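You operate a simulated robot arm through the tools that you are given. There is no shell and no other tool.

You run a simulated robot arm. Do the job below in one go: nothing can be reset, and whatever is moved stays where it is left.

JOB
Press the plain grey relay's cap home, move it to the green relay tray and load relay G.
Fine: dark blue knob back to UP and carriage out first; relay G goes into the carriage's pocket, unpressed; the carriage stays out. Set down upright: plain grey relay.

It is judged by the outcome, as a careful person would: the job done as asked, and still so three seconds after it is handed in. It fails if anything else is knocked over, pushed out of place, dropped, spilled or broken. Lids that push on must go on centred and level and be pressed home; caps that screw on are set level and turned clockwise until they are tight.

ROBOT AND FRAMES
A 7-joint arm with a two-finger parallel gripper, fixed in place. Base frame: the origin is at the foot of the arm, x ahead of it, y to its left, z up; the work surface is at about z = 780. Lengths are in mm, angles in degrees, forces in N, time in s.
With the tool pointing down near the work surface it reaches from about 300 to 740 mm from the base axis. Its first joint turns from -115.0 to 115.0 degrees. Payload 3.91 kg.
The tool frame sits at the grasp point between the pads (the TCP): z along the fingers, y along the line on which they close. The tips reach 30 mm beyond it. The gripper opens to 110 mm. The fingers are 20 mm wide and 10 mm thick; the gripper's body (48 by 112 mm) begins 55 mm behind the TCP.
Orientation is that of the tool frame in the base frame, as a unit quaternion [w, x, y, z]. With the fingers straight down and closing along the base's y, the tool's x points along the base's -x, its y along +y and its z along -z.

CONTROLS
- The arm moves only by the tool arm_command. Its arguments are lists of equal length, an entry for each row: "dp": the shift along the tool's x, y, z in mm, a list of three; "turn": the turn, a rotation vector about the tool's x, y, z in degrees, a list of three. In form: {"dp": [[tx, ty, tz], ...], "turn": [[rx, ry, rz], ...]}. A call has 1 to 20 rows; each row is the pose to reach, as a shift and turn from the pose commanded when the call began, along the tool's axes at that moment. "grip" is the finger opening in mm, from 0 to 110, set as the call begins (left out, the last holds). Rows are played at 5 a second. More than 50 mm and 8.6 degrees between two rows, or a gripper value outside its range, and nothing of the call is played. Where a pose cannot be reached the arm comes as near as it can. A force on the tool above 40 N (or 10 N above the force at the start of the call, whichever is more), or a blocked arm, ends the call early, and 0.2 s more pass. The fingers move at their own pace (about 108 mm/s each) and stop on an object; they squeeze with about 31 N. The grip force told is the motor's: it shows also when the fingers shut on nothing. Time passes only in rows, and 0.2 s behind the last, so rows that repeat a pose let the fingers close. The reply holds the time, the measured pose of the TCP, the force on the tool along the base axes, the opening and the grip force, in the units named above and with some noise, with the torque about the TCP (base axes, N m) and any sound that the robot's microphone picked up.
- Cameras (640 x 400 px; columns grow to the right, rows downward): "scene" is fixed at [400.9, 651.5, 1361.5]; the picture's right is [-0.90, -0.44, 0.00], its down [-0.21, 0.43, -0.88] and it looks along [0.39, -0.79, -0.48] (base axes); focal length 345 px, centre (320, 200). "wrist" rides on the gripper at [72, 17, -103] in the tool frame; the picture's right is [-0.23, 0.97, 0.00], its down [-0.76, -0.18, -0.62] and it looks along [-0.61, -0.14, 0.78] (tool axes); focal length 222 px, centre (320, 200). There is no depth. A picture from a camera that has moved, and an enlarged one, comes with that camera's place and axes in the base frame and with its lens.
- get_image(camera): a new picture of that camera. No time passes.
- slide_trunk(by): slides the trunk up (or, below 0, down) by that many mm; the arm rides with it, the base frame stays. It gives what a move gives, with no picture.
- inspect(camera, box): a new picture of the part [left, top, right, bottom] of that camera's present view, enlarged. No time passes.
- hand_in(): hands the job in; it is judged then, once.

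Nothing tells you positions but the pictures and the camera data. Unless the task says otherwise, let go and move clear before handing in.

The tools are called after ">>>" by a JSON object that holds its "fn" and its "kwargs". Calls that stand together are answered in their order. arm_command: Moves the arm, as the interface text tells. Its arguments: {"type":"object","properties":{"dp":{"type":"array","items":{"type":"array","items":{"type":"number"}}},"turn":{"type":"array","items":{"type":"array","items":{"type":"number"}}},"grip":{"type":"number"}},"required":["dp","turn"]} The other tools are called the same way: slide_trunk (by) slides the trunk up or down; get_image (camera) takes a picture; inspect (camera, box) takes an enlarged picture of a part of a camera's view; hand_in () hands the job in.

At the start:

```text
t: 0.0
tcp_pos: [530.5, 117.9, 1142.7]
tool_rot: [0.0, -0.001, 1.0, 0.0]
contact_force: [-0.3, -0.3, -0.6]
wrist_torque: [-0.02, 0.0, -0.01]
gripper_width: 109.9
grasp_force: 0.0
trunk travel left (down, up): [-800.0, 190.0]
```

scene: 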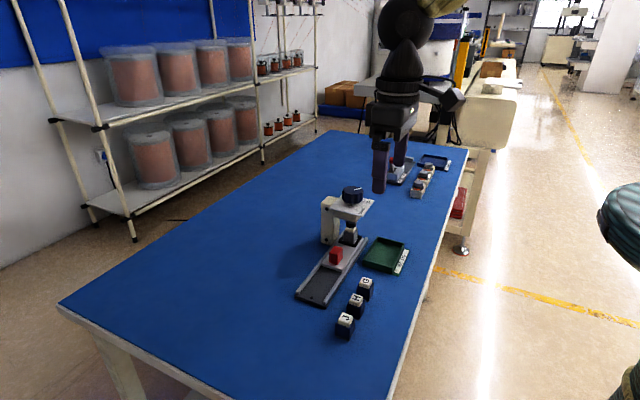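
wrist: 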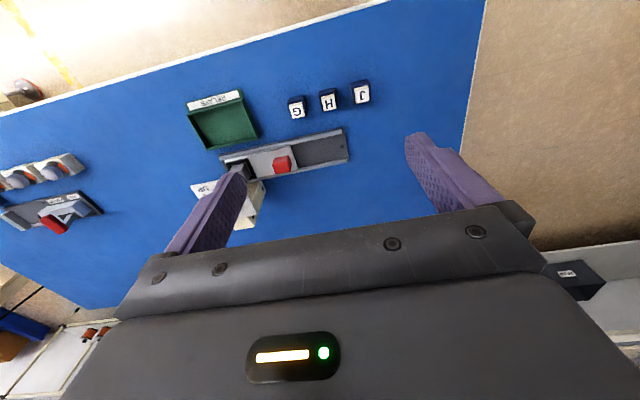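

I see a table with a press station (dark blue knob on top, carriage with red handle), a green tray, and three relays labelled G, H, J. I'll look closer at each area before moving.

>>> {"fn": "inspect", "kwargs": {"camera": "scene", "box": [280, 170, 420, 350]}}

>>> {"fn": "inspect", "kwargs": {"camera": "scene", "box": [360, 130, 480, 210]}}

>>> {"fn": "inspect", "kwargs": {"camera": "wrist", "box": [160, 60, 400, 240]}}

>>> {"fn": "inspect", "kwargs": {"camera": "wrist", "box": [0, 130, 130, 260]}}

```text
2.22 times, centred on (350, 260) of scene
camera zoom: at [400.9, 651.5, 1361.5], right [-0.9, -0.44, 0.0], down [-0.21, 0.43, -0.88], along [0.39, -0.79, -0.48], focal length 766 px, centre (253, 67)
```

zoom: 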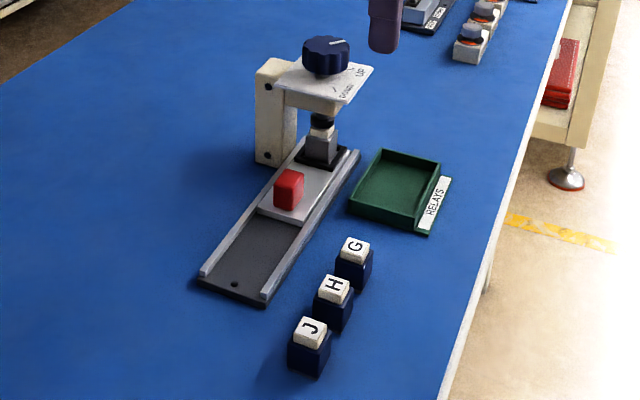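

```text
5.00 times, centred on (420, 170) of scene
camera zoom: at [400.9, 651.5, 1361.5], right [-0.9, -0.44, 0.0], down [-0.21, 0.43, -0.88], along [0.39, -0.79, -0.48], focal length 1724 px, centre (-180, 350)
```

zoom: 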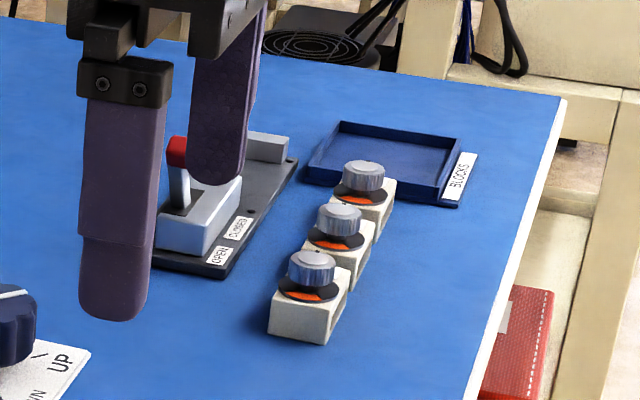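

```text
2.22 times, centred on (280, 150) of wrist
camera zoom: at [457.0, 133.7, 1244.8], right [0.23, 0.97, 0.0], down [0.76, -0.18, 0.62], along [0.61, -0.14, -0.78], focal length 494 px, centre (409, 311)
```

zoom: 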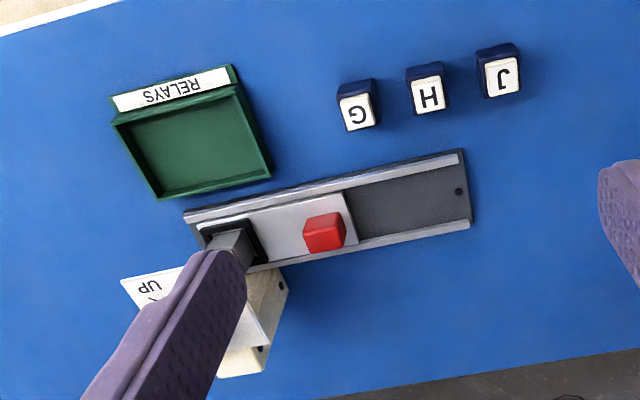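

```text
3.08 times, centred on (65, 195) of wrist
camera zoom: at [457.0, 133.7, 1244.8], right [0.23, 0.97, 0.0], down [0.76, -0.18, 0.62], along [0.61, -0.14, -0.78], focal length 684 px, centre (1105, 215)
```

zoom: 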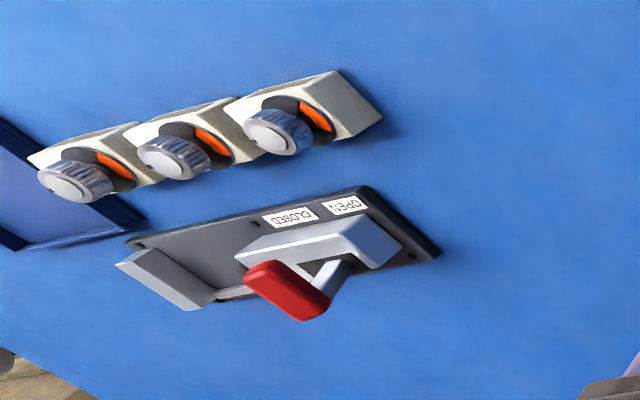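

The press holds a plain grey relay in the carriage under the ram; the knob has UP/DOWN marks. I'll zoom in more to see the knob's state and details.

>>> {"fn": "inspect", "kwargs": {"camera": "scene", "box": [315, 175, 385, 220]}}

>>> {"fn": "inspect", "kwargs": {"camera": "scene", "box": [310, 210, 370, 270]}}

>>> {"fn": "inspect", "kwargs": {"camera": "scene", "box": [330, 230, 420, 345]}}

>>> {"fn": "inspect", "kwargs": {"camera": "wrist", "box": [180, 120, 300, 230]}}

```text
8.89 times, centred on (350, 198) of scene
camera zoom: at [400.9, 651.5, 1361.5], right [-0.9, -0.44, 0.0], down [-0.21, 0.43, -0.88], along [0.39, -0.79, -0.48], focal length 3064 px, centre (53, 222)
```

zoom: 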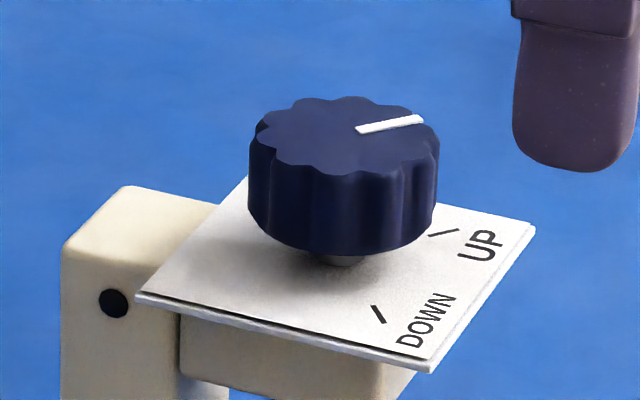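

```text
6.67 times, centred on (340, 240) of scene
camera zoom: at [400.9, 651.5, 1361.5], right [-0.9, -0.44, 0.0], down [-0.21, 0.43, -0.88], along [0.39, -0.79, -0.48], focal length 2298 px, centre (187, -67)
```

zoom: 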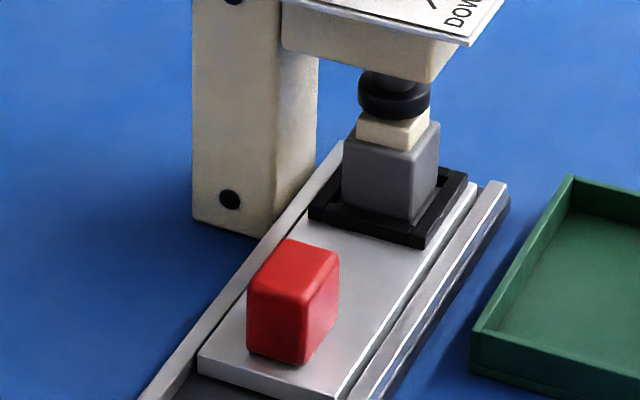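

```text
3.48 times, centred on (375, 288) of scene
camera zoom: at [400.9, 651.5, 1361.5], right [-0.9, -0.44, 0.0], down [-0.21, 0.43, -0.88], along [0.39, -0.79, -0.48], focal length 1199 px, centre (129, -104)
```

zoom: 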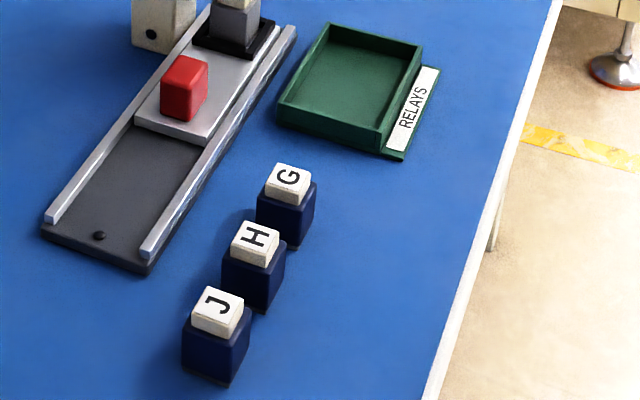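

```text
3.64 times, centred on (240, 175) of wrist
camera zoom: at [457.0, 133.7, 1244.8], right [0.23, 0.97, 0.0], down [0.76, -0.18, 0.62], along [0.61, -0.14, -0.78], focal length 808 px, centre (611, 291)
```

zoom: 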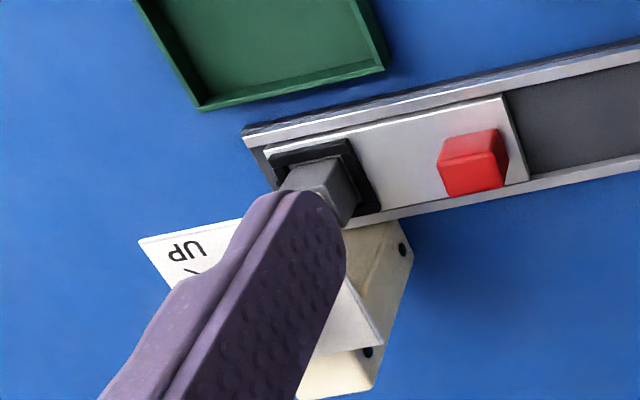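

The grey relay (cap raised) sits in the carriage pocket at about (672, -98) under the ram. The knob is at UP and its top is around z 957. The red handle is near (675, 0), the tray near (574, -106) and relay G near (572, 63). I'll move above the press for a closer look.

>>> {"fn": "arm_command", "kwargs": {"dp": [[-24, -36, 7], [-47, -71, 14], [-71, -107, 21], [-94, -143, 28], [-118, -178, 35], [-141, -214, 42]], "turn": [[0, 0, 0], [0, 0, 0], [0, 0, 0], [0, 0, 0], [0, 0, 0], [0, 0, 0]], "grip": 110}}

```text
t: 1.4
tcp_pos: [673.5, -95.5, 1098.3]
tool_rot: [0.0, 0.001, 1.0, 0.0]
contact_force: [0.3, -0.3, -0.4]
wrist_torque: [0.05, 0.03, 0.04]
gripper_width: 110.0
grasp_force: 0.0
trunk travel left (down, up): [-800.0, 190.0]
```

I've arrived above the press. I'll take pictures to pin down the knob.

>>> {"fn": "get_image", "kwargs": {"camera": "wrist"}}

>>> {"fn": "get_image", "kwargs": {"camera": "scene"}}

```text
taken
camera wrist: at [599.9, -79.9, 1200.3], right [0.23, 0.97, 0.0], down [0.76, -0.18, 0.62], along [0.61, -0.14, -0.78], focal length 222 px, centre (320, 200)
```

wrist: 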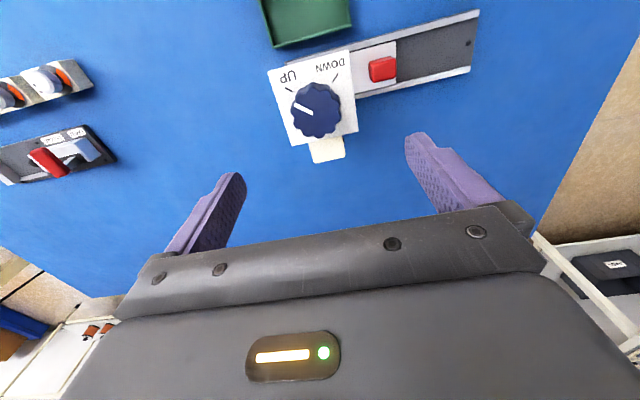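

```text
taken
```

scene: 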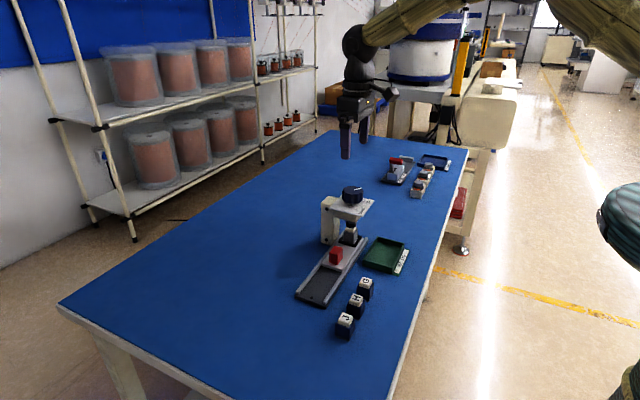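

>>> {"fn": "inspect", "kwargs": {"camera": "wrist", "box": [250, 0, 410, 170]}}

>>> {"fn": "inspect", "kwargs": {"camera": "wrist", "box": [280, 60, 360, 150]}}

```text
2.35 times, centred on (330, 85) of wrist
camera zoom: at [599.9, -79.9, 1200.3], right [0.23, 0.97, 0.0], down [0.76, -0.18, 0.62], along [0.61, -0.14, -0.78], focal length 523 px, centre (296, 471)
```

zoom: 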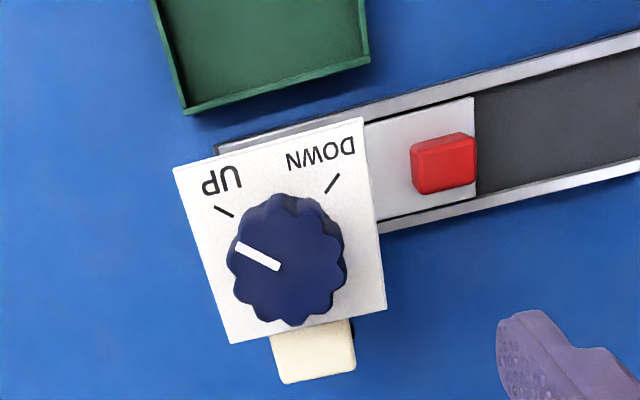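

```text
4.44 times, centred on (320, 105) of wrist
camera zoom: at [599.9, -79.9, 1200.3], right [0.23, 0.97, 0.0], down [0.76, -0.18, 0.62], along [0.61, -0.14, -0.78], focal length 987 px, centre (320, 622)
```

zoom: 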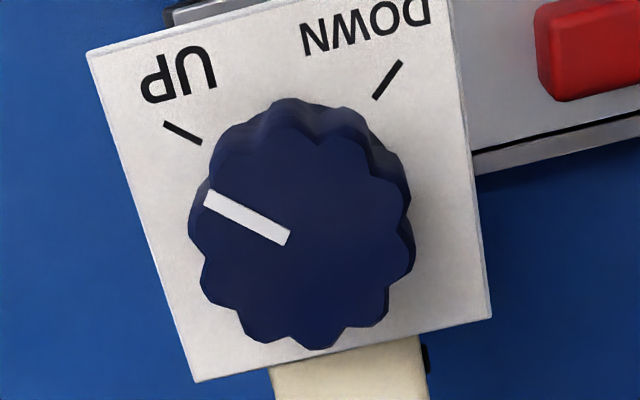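

The knob centre is about (674, -102.5) with its top near z 954. UP points to about -131° and DOWN to about +129°, so I need a clockwise turn of about 100°. I'll pre-rotate the gripper 50° counter-clockwise and descend to just above the knob.

>>> {"fn": "arm_command", "kwargs": {"dp": [[-0.1, -1, 12], [-0.3, -2, 24], [-0.4, -3.5, 36], [-0.5, -5, 48], [-0.7, -6, 60], [-0.8, -7, 72], [-0.8, -7, 72]], "turn": [[0, 0, -8.4], [0, 0, -16.8], [0, 0, -25.2], [0, 0, -33.6], [0, 0, -42], [0, 0, -50], [0, 0, -50]], "grip": 80}}

>>> {"fn": "get_image", "kwargs": {"camera": "wrist"}}

>>> {"fn": "inspect", "kwargs": {"camera": "scene", "box": [300, 110, 420, 230]}}

```text
t: 3.0
tcp_pos: [672.0, -102.8, 1028.3]
tool_rot: [0.0, -0.423, 0.906, 0.0]
contact_force: [-0.6, -0.3, 0.6]
wrist_torque: [-0.02, 0.05, -0.02]
gripper_width: 80.1
grasp_force: 0.0
trunk travel left (down, up): [-800.0, 190.0]
```

```text
taken
camera wrist: at [611.7, -149.1, 1130.5], right [-0.6, 0.8, 0.0], down [0.62, 0.47, 0.62], along [0.5, 0.38, -0.78], focal length 222 px, centre (320, 200)
```

wrist: 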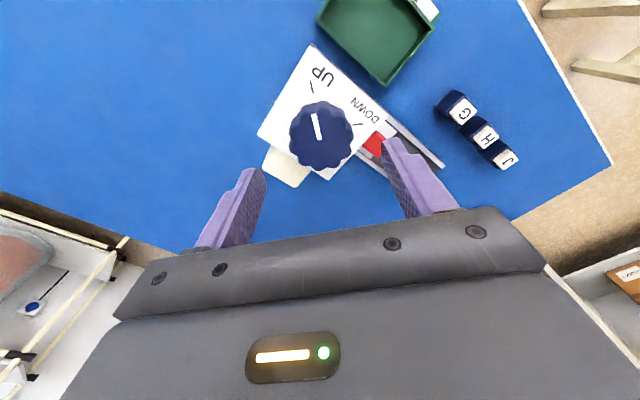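

```text
3.33 times, centred on (360, 170) of scene
camera zoom: at [400.9, 651.5, 1361.5], right [-0.9, -0.44, 0.0], down [-0.21, 0.43, -0.88], along [0.39, -0.79, -0.48], focal length 1149 px, centre (187, 300)
```

zoom: 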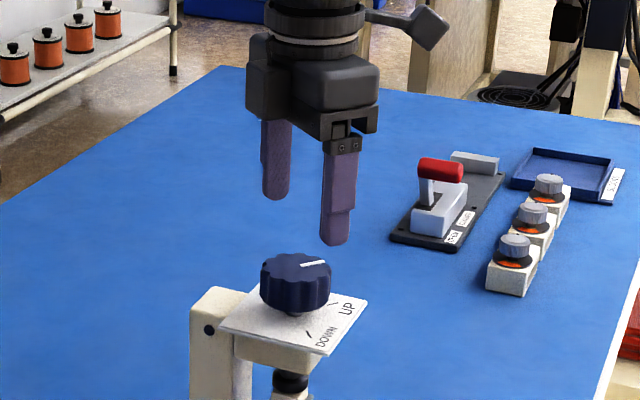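

>>> {"fn": "inspect", "kwargs": {"camera": "wrist", "box": [250, 40, 390, 190]}}

```text
2.67 times, centred on (320, 115) of wrist
camera zoom: at [611.7, -149.1, 1130.5], right [-0.6, 0.8, 0.0], down [0.62, 0.47, 0.62], along [0.5, 0.38, -0.78], focal length 592 px, centre (320, 427)
```

zoom: 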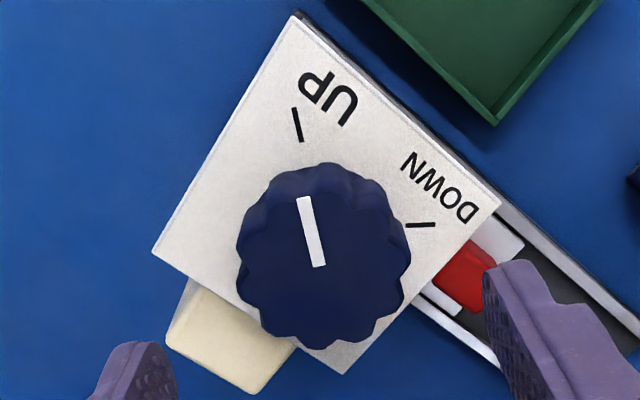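

The knob centre from this view agrees at about (673.7, -102.4). I'll nudge over and lower the open fingers around the knob, keeping the tips above the label plate.

>>> {"fn": "arm_command", "kwargs": {"dp": [[-1.5, -0.6, 20], [-2.6, -1.1, 40], [-2.6, -1.1, 55], [-2.6, -1.1, 64.5], [-2.6, -1.1, 64.5], [-2.6, -1.1, 64.5]], "turn": [[0, 0, 0], [0, 0, 0], [0, 0, 0], [0, 0, 0], [0, 0, 0], [0, 0, 0]], "grip": 80}}

>>> {"fn": "inspect", "kwargs": {"camera": "wrist", "box": [230, 90, 410, 210]}}

>>> {"fn": "inspect", "kwargs": {"camera": "scene", "box": [315, 155, 395, 215]}}

```text
t: 4.4
tcp_pos: [674.2, -101.3, 964.3]
tool_rot: [-0.001, -0.422, 0.906, -0.001]
contact_force: [0.6, 0.0, 0.5]
wrist_torque: [0.0, -0.01, 0.01]
gripper_width: 80.1
grasp_force: 0.1
trunk travel left (down, up): [-800.0, 190.0]
```

```text
3.33 times, centred on (320, 150) of wrist
camera zoom: at [613.7, -147.7, 1065.9], right [-0.6, 0.8, 0.0], down [0.63, 0.47, 0.62], along [0.5, 0.37, -0.78], focal length 740 px, centre (320, 367)
```

zoom: 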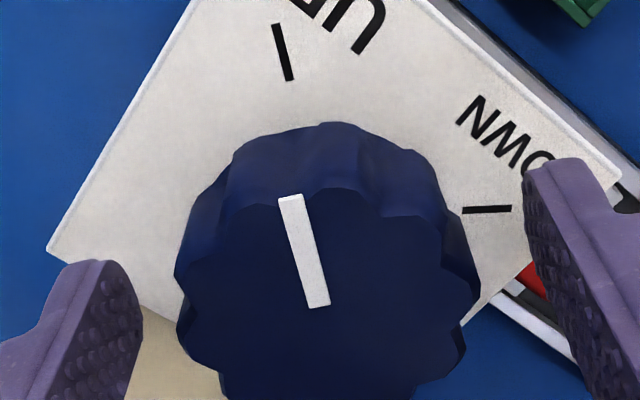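

```text
6.67 times, centred on (355, 185) of scene
camera zoom: at [400.9, 651.5, 1361.5], right [-0.9, -0.44, 0.0], down [-0.21, 0.43, -0.88], along [0.39, -0.79, -0.48], focal length 2298 px, centre (87, 300)
```

zoom: 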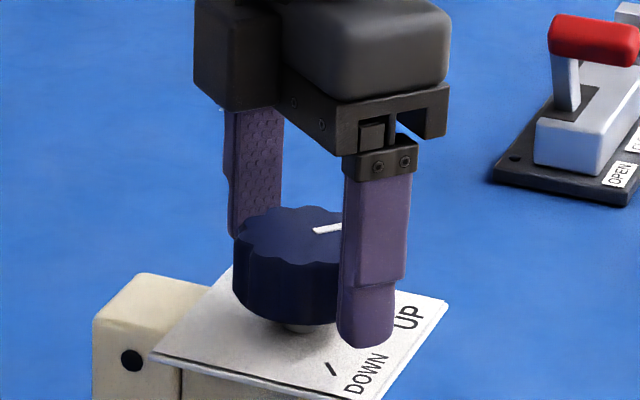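

The fingers straddle the knob cleanly and the tips are clear of the plate. I'll close the gripper on the knob and check the forces.

>>> {"fn": "arm_command", "kwargs": {"dp": [[0, 0, 0], [0, 0, 0], [0, 0, 0]], "turn": [[0, 0, 0], [0, 0, 0], [0, 0, 0]], "grip": 30}}

>>> {"fn": "inspect", "kwargs": {"camera": "wrist", "box": [230, 90, 410, 210]}}

```text
t: 5.2
tcp_pos: [673.6, -101.9, 963.3]
tool_rot: [-0.001, -0.422, 0.907, 0.001]
contact_force: [-3.6, 2.8, -2.1]
wrist_torque: [-0.02, -0.04, -0.07]
gripper_width: 55.9
grasp_force: 44.8
trunk travel left (down, up): [-800.0, 190.0]
```

```text
3.33 times, centred on (320, 150) of wrist
camera zoom: at [613.3, -147.4, 1066.0], right [-0.6, 0.8, 0.0], down [0.63, 0.47, 0.62], along [0.5, 0.37, -0.78], focal length 740 px, centre (320, 367)
```

zoom: 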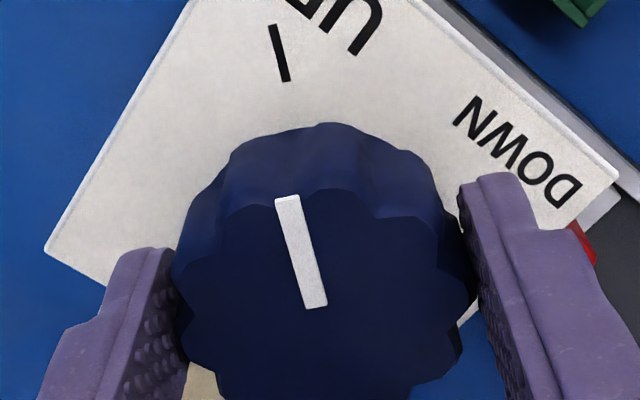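

The grip is firm at 55.9 mm with little side force. I'll start turning the knob clockwise toward DOWN, first by 40°.

>>> {"fn": "arm_command", "kwargs": {"dp": [[0, 0.5, 0], [0, 0.5, 0], [0, 0.5, 0], [0, 0.5, 0], [0, 0.5, 0], [0, 0.5, 0], [0, 0.5, 0], [0, 0.5, 0]], "turn": [[0, 0, 5], [0, 0, 10], [0, 0, 15], [0, 0, 20], [0, 0, 25], [0, 0, 30], [0, 0, 35], [0, 0, 40]]}}

>>> {"fn": "inspect", "kwargs": {"camera": "wrist", "box": [230, 90, 410, 210]}}

>>> {"fn": "inspect", "kwargs": {"camera": "scene", "box": [310, 175, 400, 270]}}

```text
t: 7.0
tcp_pos: [673.4, -100.8, 964.8]
tool_rot: [-0.001, -0.087, 0.996, 0.0]
contact_force: [-12.3, 5.2, -8.0]
wrist_torque: [-0.24, -1.04, 0.22]
gripper_width: 55.5
grasp_force: 44.9
trunk travel left (down, up): [-800.0, 190.0]
```

```text
3.33 times, centred on (320, 150) of wrist
camera zoom: at [598.1, -97.6, 1066.1], right [0.06, 1.0, 0.0], down [0.78, -0.04, 0.62], along [0.62, -0.03, -0.78], focal length 740 px, centre (320, 367)
```

zoom: 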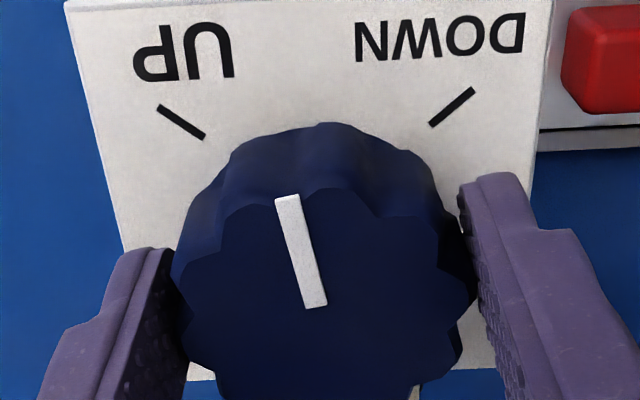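

```text
4.21 times, centred on (355, 222) of scene
camera zoom: at [400.9, 651.5, 1361.5], right [-0.9, -0.44, 0.0], down [-0.21, 0.43, -0.88], along [0.39, -0.79, -0.48], focal length 1452 px, centre (173, 105)
```

zoom: 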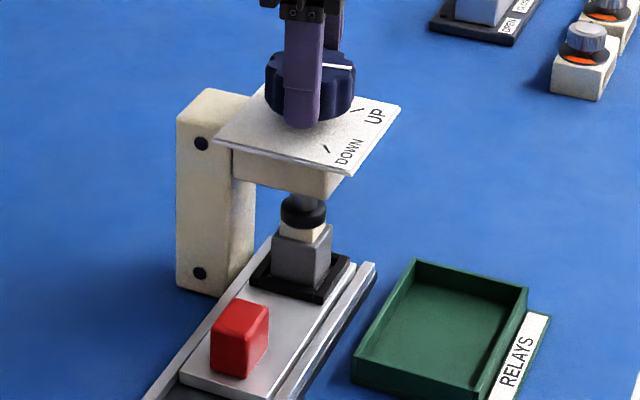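

The knob is turning with the gripper and the ram is still in contact with the cap. A modest sideways load built up, so I'll ease 0.7 mm toward the arm and carry on turning.

>>> {"fn": "arm_command", "kwargs": {"dp": [[0.7, 0, 0], [0.7, 0, 0], [0.7, 0, 0], [0.7, 0, 0], [0.7, 0, 0], [0.7, 0, 0]], "turn": [[0, 0, 5], [0, 0, 10], [0, 0, 15], [0, 0, 20], [0, 0, 25], [0, 0, 30]]}}

>>> {"fn": "inspect", "kwargs": {"camera": "scene", "box": [310, 175, 400, 270]}}

```text
t: 8.4
tcp_pos: [673.4, -99.7, 963.7]
tool_rot: [-0.001, 0.174, 0.985, 0.0]
contact_force: [-9.4, 8.9, -7.7]
wrist_torque: [0.76, 0.54, 0.22]
gripper_width: 55.7
grasp_force: 44.8
trunk travel left (down, up): [-800.0, 190.0]
```

```text
4.21 times, centred on (355, 222) of scene
camera zoom: at [400.9, 651.5, 1361.5], right [-0.9, -0.44, 0.0], down [-0.21, 0.43, -0.88], along [0.39, -0.79, -0.48], focal length 1452 px, centre (173, 105)
```

zoom: 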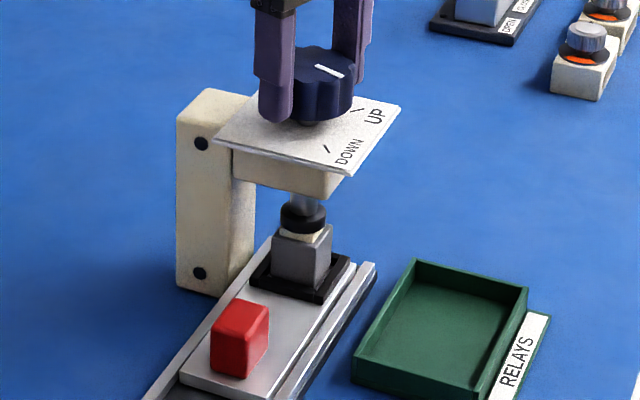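

The ram has come down visibly and is pressing the cap. I'll continue the last ~30° toward DOWN.

>>> {"fn": "arm_command", "kwargs": {"dp": [[0.7, 0.5, 0], [0.7, 0.5, 0], [0.7, 0.5, 0], [0.7, 0.5, 0], [0.7, 0.5, 0], [0.7, 0.5, 0]], "turn": [[0, 0, 5], [0, 0, 10], [0, 0, 15], [0, 0, 20], [0, 0, 25], [0, 0, 30]]}}

>>> {"fn": "inspect", "kwargs": {"camera": "scene", "box": [310, 175, 400, 270]}}

>>> {"fn": "inspect", "kwargs": {"camera": "wrist", "box": [230, 90, 410, 210]}}

```text
t: 9.8
tcp_pos: [673.0, -99.1, 965.1]
tool_rot: [0.0, 0.423, 0.906, 0.0]
contact_force: [-2.7, 12.6, -3.9]
wrist_torque: [0.52, 0.94, 0.23]
gripper_width: 55.7
grasp_force: 45.0
trunk travel left (down, up): [-800.0, 190.0]
```

```text
4.21 times, centred on (355, 222) of scene
camera zoom: at [400.9, 651.5, 1361.5], right [-0.9, -0.44, 0.0], down [-0.21, 0.43, -0.88], along [0.39, -0.79, -0.48], focal length 1452 px, centre (173, 105)
```

zoom: 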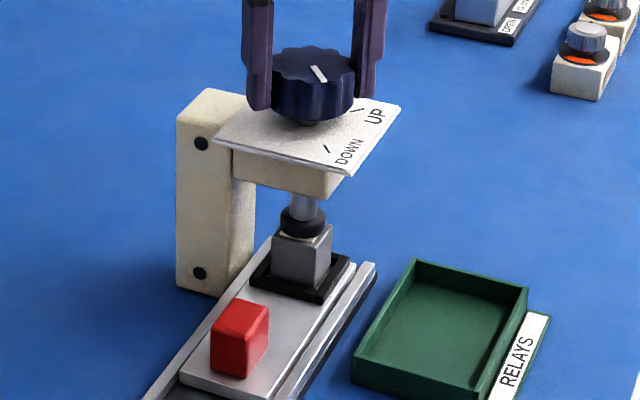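

```text
3.33 times, centred on (320, 150) of wrist
camera zoom: at [639.2, -33.6, 1066.0], right [0.89, 0.45, 0.0], down [0.35, -0.7, 0.62], along [0.28, -0.56, -0.78], focal length 740 px, centre (320, 367)
```

zoom: 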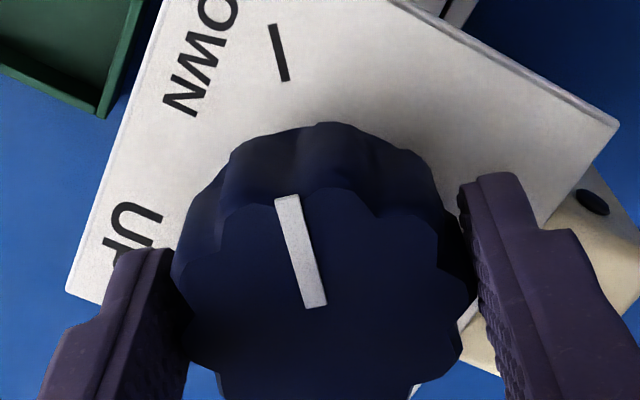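

The pointer now lines up with the DOWN mark. I'll look closely at the cap under the ram.

>>> {"fn": "inspect", "kwargs": {"camera": "scene", "box": [330, 210, 375, 260]}}

```text
8.00 times, centred on (352, 235) of scene
camera zoom: at [400.9, 651.5, 1361.5], right [-0.9, -0.44, 0.0], down [-0.21, 0.43, -0.88], along [0.39, -0.79, -0.48], focal length 2758 px, centre (60, -80)
```

zoom: 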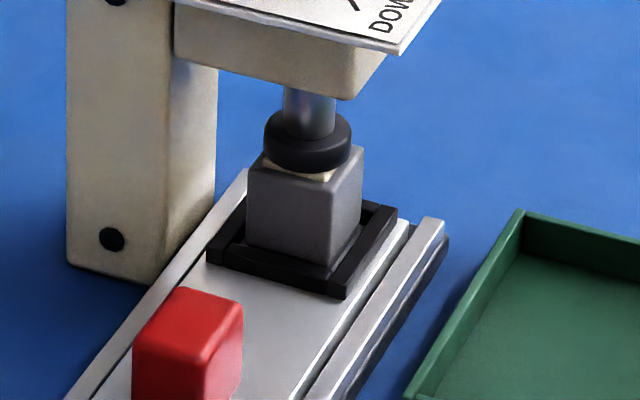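

The cap is nearly flush, with only a sliver showing. I'll turn a few degrees more in small steps to find the DOWN stop.

>>> {"fn": "arm_command", "kwargs": {"dp": [[0.5, 0.4, 0], [0.5, 0.4, 0], [0.5, 0.4, 0], [0.5, 0.4, 0]], "turn": [[0, 0, 1.5], [0, 0, 3], [0, 0, 4.5], [0, 0, 6]]}}

>>> {"fn": "inspect", "kwargs": {"camera": "scene", "box": [330, 210, 375, 260]}}

>>> {"fn": "inspect", "kwargs": {"camera": "wrist", "box": [230, 90, 410, 210]}}

```text
t: 10.8
tcp_pos: [674.3, -98.9, 964.5]
tool_rot: [0.002, 0.469, 0.883, 0.001]
contact_force: [2.6, 11.6, -7.3]
wrist_torque: [0.06, -0.36, 0.27]
gripper_width: 56.0
grasp_force: 44.9
trunk travel left (down, up): [-800.0, 190.0]
```

```text
8.00 times, centred on (352, 235) of scene
camera zoom: at [400.9, 651.5, 1361.5], right [-0.9, -0.44, 0.0], down [-0.21, 0.43, -0.88], along [0.39, -0.79, -0.48], focal length 2758 px, centre (60, -80)
```

zoom: 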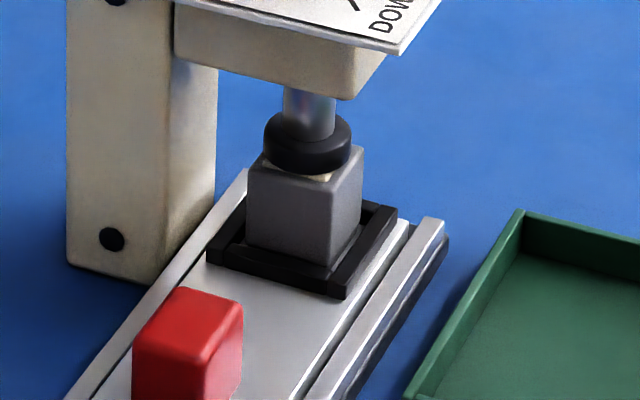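

```text
3.33 times, centred on (320, 150) of wrist
camera zoom: at [646.4, -30.3, 1066.0], right [0.93, 0.36, 0.0], down [0.28, -0.73, 0.62], along [0.22, -0.58, -0.78], focal length 740 px, centre (320, 367)
```

zoom: 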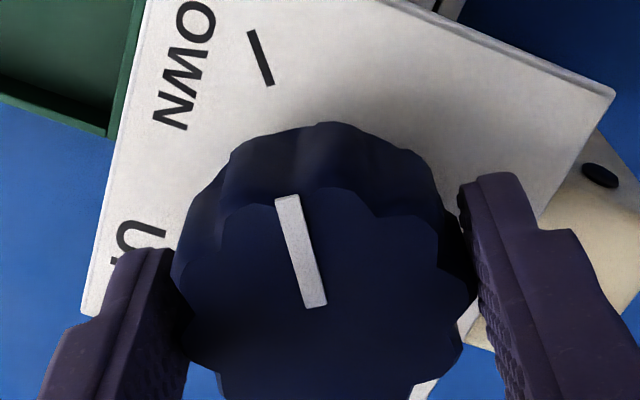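

Ram moved a touch lower and the torque is still low, so it isn't at the stop. I'll turn a few degrees further, watching the force.

>>> {"fn": "arm_command", "kwargs": {"dp": [[0, 0.3, 0], [0, 0.3, 0], [0, 0.3, 0], [0, 0.3, 0]], "turn": [[0, 0, 1.5], [0, 0, 3], [0, 0, 4.5], [0, 0, 6]]}}

>>> {"fn": "inspect", "kwargs": {"camera": "scene", "box": [330, 210, 375, 260]}}

>>> {"fn": "inspect", "kwargs": {"camera": "wrist", "box": [230, 90, 410, 210]}}

```text
t: 11.8
tcp_pos: [674.4, -99.7, 964.4]
tool_rot: [0.0, 0.516, 0.856, 0.001]
contact_force: [4.6, 7.7, -2.6]
wrist_torque: [0.89, 0.13, 0.85]
gripper_width: 55.5
grasp_force: 45.0
trunk travel left (down, up): [-800.0, 190.0]
```

```text
8.00 times, centred on (352, 235) of scene
camera zoom: at [400.9, 651.5, 1361.5], right [-0.9, -0.44, 0.0], down [-0.21, 0.43, -0.88], along [0.39, -0.79, -0.48], focal length 2758 px, centre (60, -80)
```

zoom: 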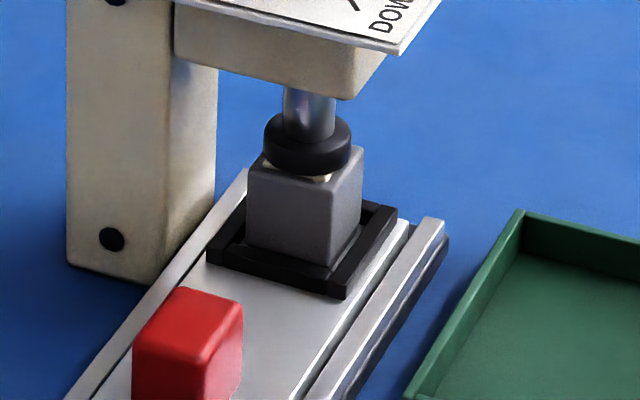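

```text
3.33 times, centred on (320, 150) of wrist
camera zoom: at [654.4, -28.7, 1066.0], right [0.97, 0.26, 0.0], down [0.2, -0.76, 0.62], along [0.16, -0.6, -0.78], focal length 740 px, centre (320, 367)
```

zoom: 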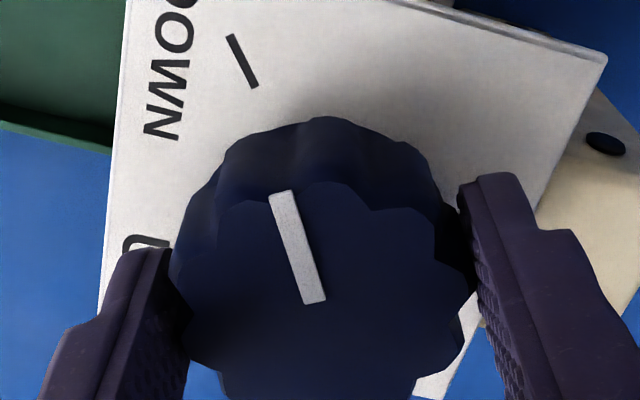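

The torque rose to 0.85 N·m and the knob began to slip in the grip, so it's at the DOWN stop and the cap is pressed. Now I'll turn the knob back counter-clockwise toward UP.

>>> {"fn": "arm_command", "kwargs": {"dp": [[0, 0, 0], [0, 0, 0], [-0.1, 0, 0], [-0.2, 0, 0], [-0.3, 0, 0], [-0.4, 0, 0], [-0.5, 0, 0], [-0.6, 0, 0], [-0.7, 0, 0], [-0.8, 0, 0], [-0.9, 0, 0], [-1, 0, 0], [-1, 0, 0], [-1, 0, 0], [-1, 0, 0]], "turn": [[0, 0, -6], [0, 0, -12], [0, 0, -18], [0, 0, -24], [0, 0, -30], [0, 0, -36], [0, 0, -42], [0, 0, -48], [0, 0, -54], [0, 0, -60], [0, 0, -66], [0, 0, -72], [0, 0, -78], [0, 0, -84], [0, 0, -90]]}}

>>> {"fn": "inspect", "kwargs": {"camera": "scene", "box": [310, 175, 400, 270]}}

>>> {"fn": "inspect", "kwargs": {"camera": "wrist", "box": [230, 90, 410, 210]}}

```text
t: 15.0
tcp_pos: [673.7, -100.4, 964.4]
tool_rot: [-0.001, -0.242, 0.97, 0.0]
contact_force: [1.5, 5.2, 1.8]
wrist_torque: [0.1, -0.52, -0.03]
gripper_width: 55.6
grasp_force: 45.5
trunk travel left (down, up): [-800.0, 190.0]
```

```text
4.21 times, centred on (355, 222) of scene
camera zoom: at [400.9, 651.5, 1361.5], right [-0.9, -0.44, 0.0], down [-0.21, 0.43, -0.88], along [0.39, -0.79, -0.48], focal length 1452 px, centre (173, 105)
```

zoom: 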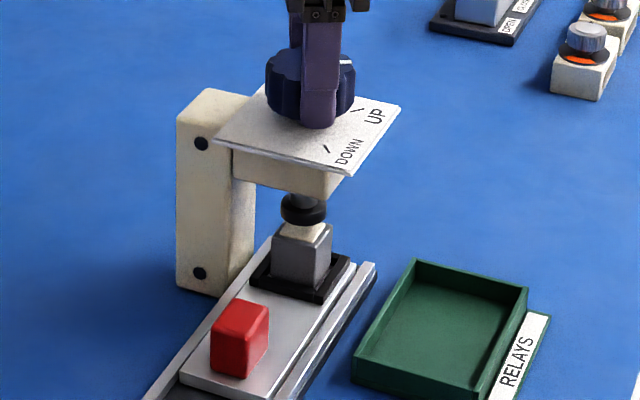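

```text
3.33 times, centred on (320, 150) of wrist
camera zoom: at [601.4, -120.9, 1066.2], right [-0.26, 0.97, 0.0], down [0.76, 0.2, 0.62], along [0.6, 0.16, -0.78], focal length 740 px, centre (320, 367)
```

zoom: 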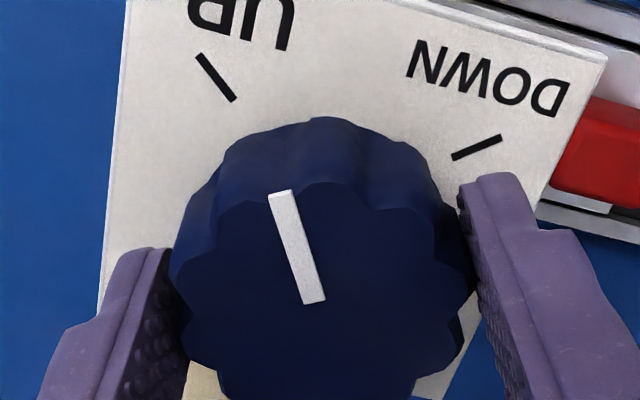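

The ram is rising again. I'll turn the remaining ~24° back to UP.

>>> {"fn": "arm_command", "kwargs": {"dp": [[0, 0, 0], [0, 0, 0], [0, 0, 0], [0, 0, 0], [0, 0, 0]], "turn": [[0, 0, -5], [0, 0, -10], [0, 0, -15], [0, 0, -20], [0, 0, -24]]}}

>>> {"fn": "inspect", "kwargs": {"camera": "scene", "box": [330, 210, 375, 260]}}

>>> {"fn": "inspect", "kwargs": {"camera": "wrist", "box": [230, 90, 410, 210]}}

```text
t: 16.2
tcp_pos: [673.2, -102.5, 963.3]
tool_rot: [0.0, -0.438, 0.899, -0.001]
contact_force: [2.3, -3.5, 5.7]
wrist_torque: [0.75, -0.02, -0.99]
gripper_width: 55.6
grasp_force: 45.1
trunk travel left (down, up): [-800.0, 190.0]
```

```text
8.00 times, centred on (352, 235) of scene
camera zoom: at [400.9, 651.5, 1361.5], right [-0.9, -0.44, 0.0], down [-0.21, 0.43, -0.88], along [0.39, -0.79, -0.48], focal length 2758 px, centre (60, -80)
```

zoom: 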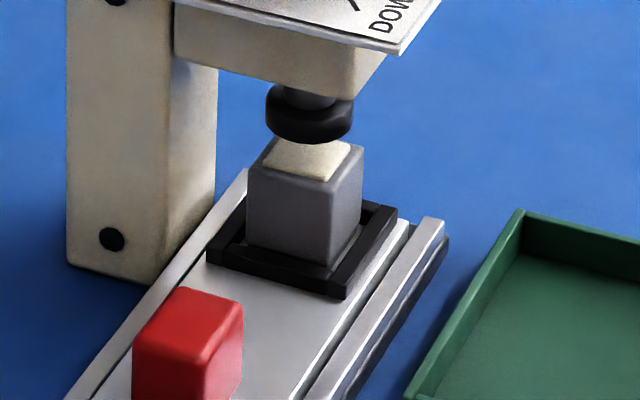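

```text
3.33 times, centred on (320, 150) of wrist
camera zoom: at [614.5, -149.7, 1066.0], right [-0.63, 0.78, 0.0], down [0.61, 0.49, 0.62], along [0.49, 0.39, -0.78], focal length 740 px, centre (320, 367)
```

zoom: 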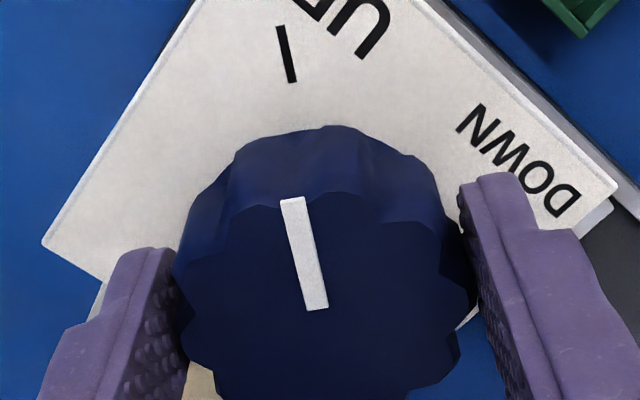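

The knob is back at the UP stop and the ram is raised; the cap is seated low on the relay. I'll release the knob and rise.

>>> {"fn": "arm_command", "kwargs": {"dp": [[0, 0, 0], [0, 0, 0], [0, 0, -20], [0, 0, -50], [0, 0, -90]], "turn": [[0, 0, 0], [0, 0, 0], [0, 0, 0], [0, 0, 0], [0, 0, 0]], "grip": 85}}

>>> {"fn": "inspect", "kwargs": {"camera": "wrist", "box": [240, 30, 400, 190]}}

>>> {"fn": "inspect", "kwargs": {"camera": "scene", "box": [310, 175, 390, 255]}}

```text
t: 17.4
tcp_pos: [674.2, -99.6, 1054.3]
tool_rot: [-0.001, -0.438, 0.899, 0.0]
contact_force: [0.0, -0.1, 0.5]
wrist_torque: [-0.04, 0.0, 0.01]
gripper_width: 85.0
grasp_force: 0.0
trunk travel left (down, up): [-800.0, 190.0]
```

```text
2.50 times, centred on (320, 110) of wrist
camera zoom: at [614.4, -147.0, 1156.4], right [-0.63, 0.78, 0.0], down [0.61, 0.49, 0.62], along [0.49, 0.39, -0.78], focal length 555 px, centre (320, 425)
```

zoom: 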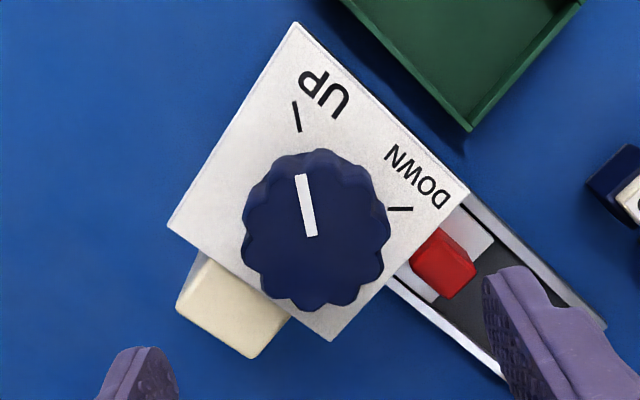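

```text
5.00 times, centred on (350, 215) of scene
camera zoom: at [400.9, 651.5, 1361.5], right [-0.9, -0.44, 0.0], down [-0.21, 0.43, -0.88], along [0.39, -0.79, -0.48], focal length 1724 px, centre (170, 125)
```

zoom: 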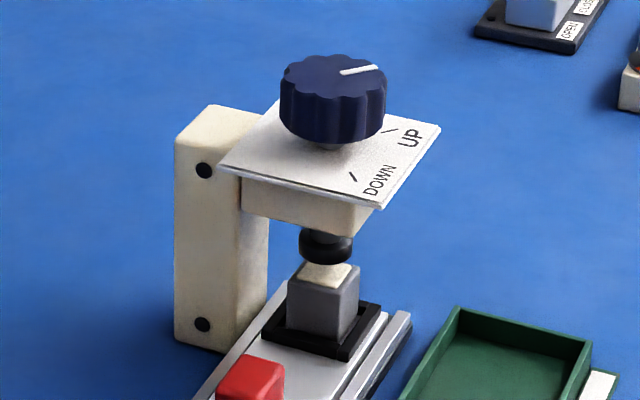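

The knob is staying at UP. Next I'll turn the gripper to yaw +90 so the camera is on the open side, and move above the red handle to look before grasping it.

>>> {"fn": "arm_command", "kwargs": {"dp": [[-4, 3, 0], [-8, 6, 0], [-12, 10, 0], [-17, 13, 0], [-22, 17, 0], [-26, 20, 0], [-31, 24, 0], [-35, 27, 0], [-40, 30, 0], [-44, 34, 0], [-48, 37, 5], [-53, 41, 10], [-57, 44, 15], [-62, 47, 20], [-66, 51, 28], [-70, 54, 36], [-75, 57, 45], [-79, 61, 54], [-79.4, 60.8, 54]], "turn": [[0, 0, 8], [0, 0, 16], [0, 0, 24], [0, 0, 32], [0, 0, 40], [0, 0, 48], [0, 0, 56], [0, 0, 64], [0, 0, 72], [0, 0, 80], [0, 0, 88], [0, 0, 96], [0, 0, 104], [0, 0, 112], [0, 0, 120], [0, 0, 128], [0, 0, 136], [0, 0, 142], [0, 0, 142]], "grip": 85}}

>>> {"fn": "get_image", "kwargs": {"camera": "wrist"}}

>>> {"fn": "get_image", "kwargs": {"camera": "scene"}}

```text
t: 21.4
tcp_pos: [675.7, 0.2, 999.4]
tool_rot: [0.0, 0.708, 0.706, 0.0]
contact_force: [-0.3, -0.1, 0.0]
wrist_torque: [-0.03, -0.02, 0.02]
gripper_width: 85.3
grasp_force: 0.1
trunk travel left (down, up): [-800.0, 190.0]
```

```text
taken
camera wrist: at [691.5, 70.3, 1101.5], right [0.97, -0.23, 0.0], down [-0.18, -0.76, 0.62], along [-0.14, -0.61, -0.78], focal length 222 px, centre (320, 200)
```

wrist: 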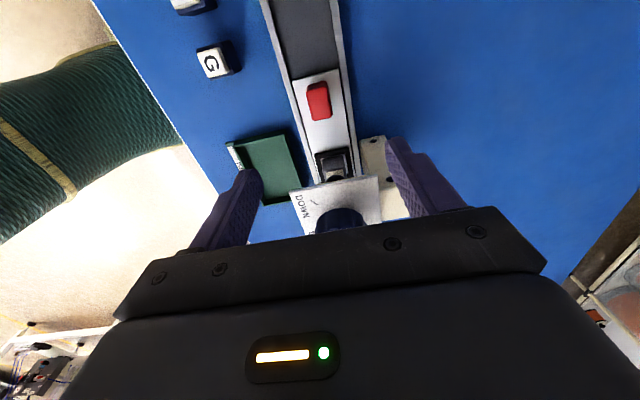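

```text
taken
```

scene: 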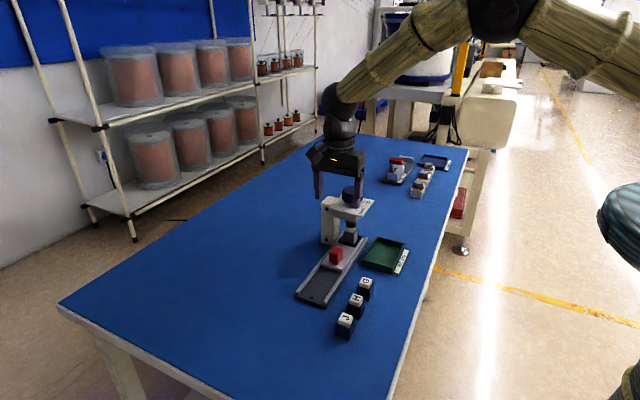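

>>> {"fn": "inspect", "kwargs": {"camera": "wrist", "box": [240, 40, 400, 200]}}

>>> {"fn": "inspect", "kwargs": {"camera": "scene", "box": [290, 235, 370, 310]}}

```text
2.50 times, centred on (320, 120) of wrist
camera zoom: at [691.5, 70.3, 1101.5], right [0.97, -0.23, 0.0], down [-0.18, -0.76, 0.62], along [-0.14, -0.61, -0.78], focal length 555 px, centre (320, 400)
```

zoom: 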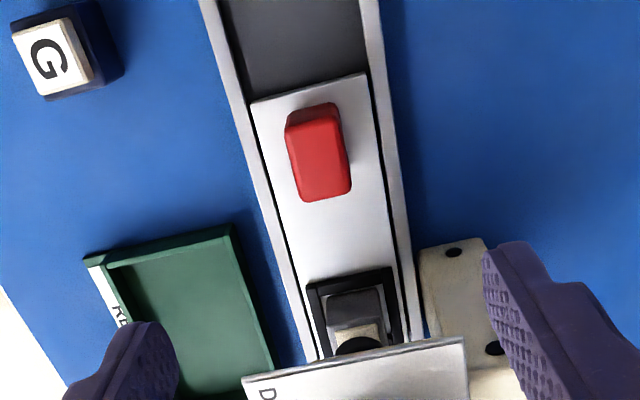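

```text
5.33 times, centred on (330, 272) of scene
camera zoom: at [400.9, 651.5, 1361.5], right [-0.9, -0.44, 0.0], down [-0.21, 0.43, -0.88], along [0.39, -0.79, -0.48], focal length 1838 px, centre (267, -187)
```

zoom: 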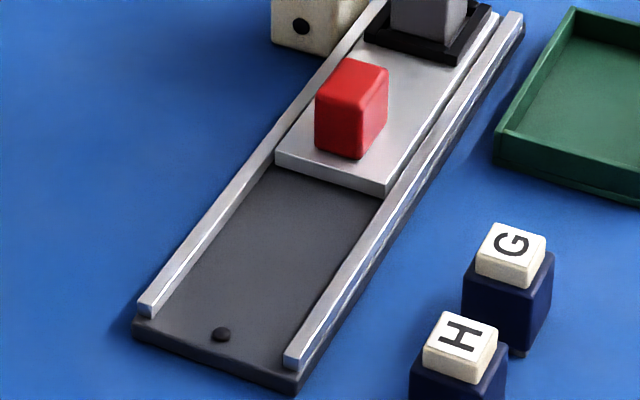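

The handle top is at about (674.5, -2, 830), roughly 24 × 31 × 32 mm. I'll descend with the fingers on its two x-sides, tips above the rails, and close on it.

>>> {"fn": "arm_command", "kwargs": {"dp": [[-0.7, 0.2, 40], [-0.7, 0.2, 80], [-0.7, 0.2, 115], [-0.7, 0.2, 140], [-0.7, 0.2, 160], [-0.7, 0.2, 160]], "turn": [[0, 0, 0], [0, 0, 0], [0, 0, 0], [0, 0, 0], [0, 0, 0], [0, 0, 0]], "grip": 60}}

>>> {"fn": "get_image", "kwargs": {"camera": "wrist"}}

>>> {"fn": "inspect", "kwargs": {"camera": "scene", "box": [290, 210, 390, 310]}}

```text
t: 22.8
tcp_pos: [675.7, -4.0, 843.7]
tool_rot: [0.0, 0.707, 0.707, 0.0]
contact_force: [0.2, 0.3, 0.3]
wrist_torque: [-0.03, 0.0, -0.03]
gripper_width: 60.0
grasp_force: 0.0
trunk travel left (down, up): [-800.0, 190.0]
```

```text
taken
camera wrist: at [690.9, 68.7, 944.9], right [0.97, -0.23, 0.0], down [-0.18, -0.76, 0.62], along [-0.14, -0.61, -0.78], focal length 222 px, centre (320, 200)
```

wrist: 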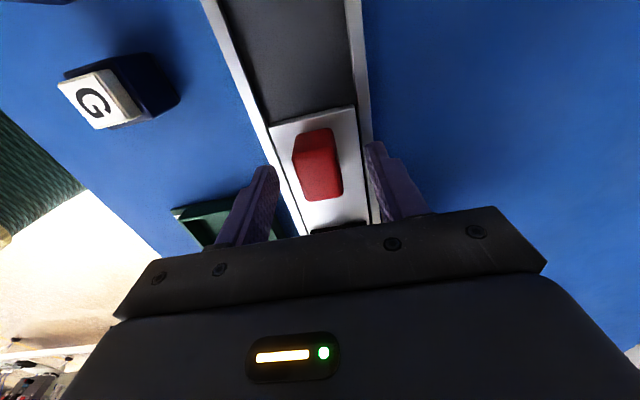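

```text
4.00 times, centred on (340, 260) of scene
camera zoom: at [400.9, 651.5, 1361.5], right [-0.9, -0.44, 0.0], down [-0.21, 0.43, -0.88], along [0.39, -0.79, -0.48], focal length 1379 px, centre (240, -40)
```

zoom: 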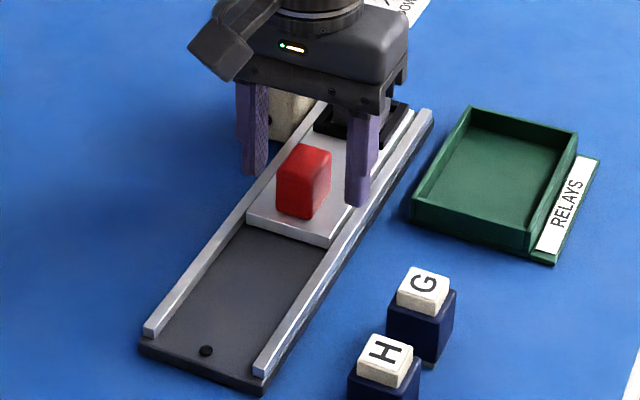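

The fingers straddle the handle. I'll settle a couple of millimetres lower and close.

>>> {"fn": "arm_command", "kwargs": {"dp": [[0, 0, 2], [0, 0, 2], [0, 0, 2], [0, 0, 2]], "turn": [[0, 0, 0], [0, 0, 0], [0, 0, 0], [0, 0, 0]], "grip": 10}}

>>> {"fn": "inspect", "kwargs": {"camera": "scene", "box": [290, 210, 390, 310]}}

```text
t: 23.8
tcp_pos: [675.3, -2.1, 840.4]
tool_rot: [0.001, 0.707, 0.707, 0.001]
contact_force: [2.1, -0.6, 8.9]
wrist_torque: [-0.01, 0.43, 0.01]
gripper_width: 25.7
grasp_force: 45.3
trunk travel left (down, up): [-800.0, 190.0]
```

```text
4.00 times, centred on (340, 260) of scene
camera zoom: at [400.9, 651.5, 1361.5], right [-0.9, -0.44, 0.0], down [-0.21, 0.43, -0.88], along [0.39, -0.79, -0.48], focal length 1379 px, centre (240, -40)
```

zoom: 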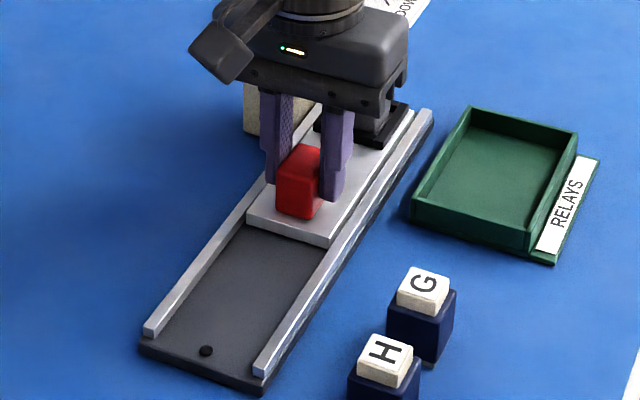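

The handle is gripped. I'll pull the carriage out along +y, first 60 mm.

>>> {"fn": "arm_command", "kwargs": {"dp": [[5, 0, -1], [12, 0, -1.5], [20, 0, -1.5], [28, 0, -1.5], [36, 0, -1.5], [44, 0, -1.5], [52, 0, -1.5], [60, 0, -1.5]], "turn": [[0, 0, 0], [0, 0, 0], [0, 0, 0], [0, 0, 0], [0, 0, 0], [0, 0, 0], [0, 0, 0], [0, 0, 0]]}}

>>> {"fn": "inspect", "kwargs": {"camera": "scene", "box": [280, 200, 400, 320]}}

```text
t: 25.6
tcp_pos: [674.7, 59.0, 840.4]
tool_rot: [0.001, 0.707, 0.707, 0.001]
contact_force: [6.7, 1.7, 16.2]
wrist_torque: [-0.95, 0.19, -0.17]
gripper_width: 26.0
grasp_force: 44.8
trunk travel left (down, up): [-800.0, 190.0]
```

```text
3.33 times, centred on (340, 260) of scene
camera zoom: at [400.9, 651.5, 1361.5], right [-0.9, -0.44, 0.0], down [-0.21, 0.43, -0.88], along [0.39, -0.79, -0.48], focal length 1149 px, centre (253, 0)
```

zoom: 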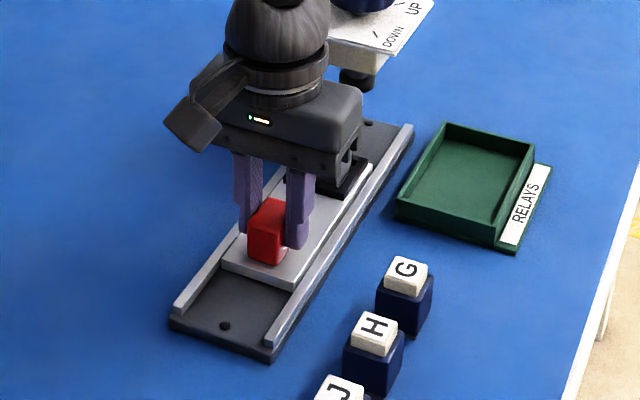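

The carriage is sliding freely. I'll keep pulling in small steps toward the stop.

>>> {"fn": "arm_command", "kwargs": {"dp": [[5, 0, -1.5], [11, 0, -1.5], [17, 0, -1.5], [23, 0, -1.5], [29, 0, -1.5], [34, 0, -1.5], [38, 0, -1.5]], "turn": [[0, 0, 0], [0, 0, 0], [0, 0, 0], [0, 0, 0], [0, 0, 0], [0, 0, 0], [0, 0, 0]]}}

>>> {"fn": "inspect", "kwargs": {"camera": "scene", "box": [280, 200, 400, 320]}}

```text
t: 27.2
tcp_pos: [674.6, 97.7, 841.0]
tool_rot: [0.0, 0.707, 0.707, 0.0]
contact_force: [9.4, -0.4, 4.1]
wrist_torque: [-0.15, -0.81, -0.32]
gripper_width: 25.7
grasp_force: 45.0
trunk travel left (down, up): [-800.0, 190.0]
```

```text
3.33 times, centred on (340, 260) of scene
camera zoom: at [400.9, 651.5, 1361.5], right [-0.9, -0.44, 0.0], down [-0.21, 0.43, -0.88], along [0.39, -0.79, -0.48], focal length 1149 px, centre (253, 0)
```

zoom: 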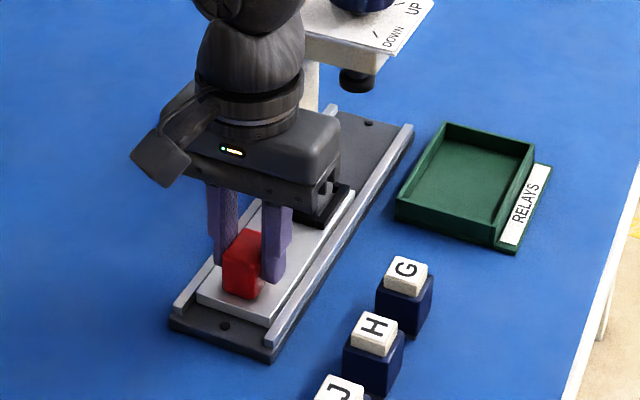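

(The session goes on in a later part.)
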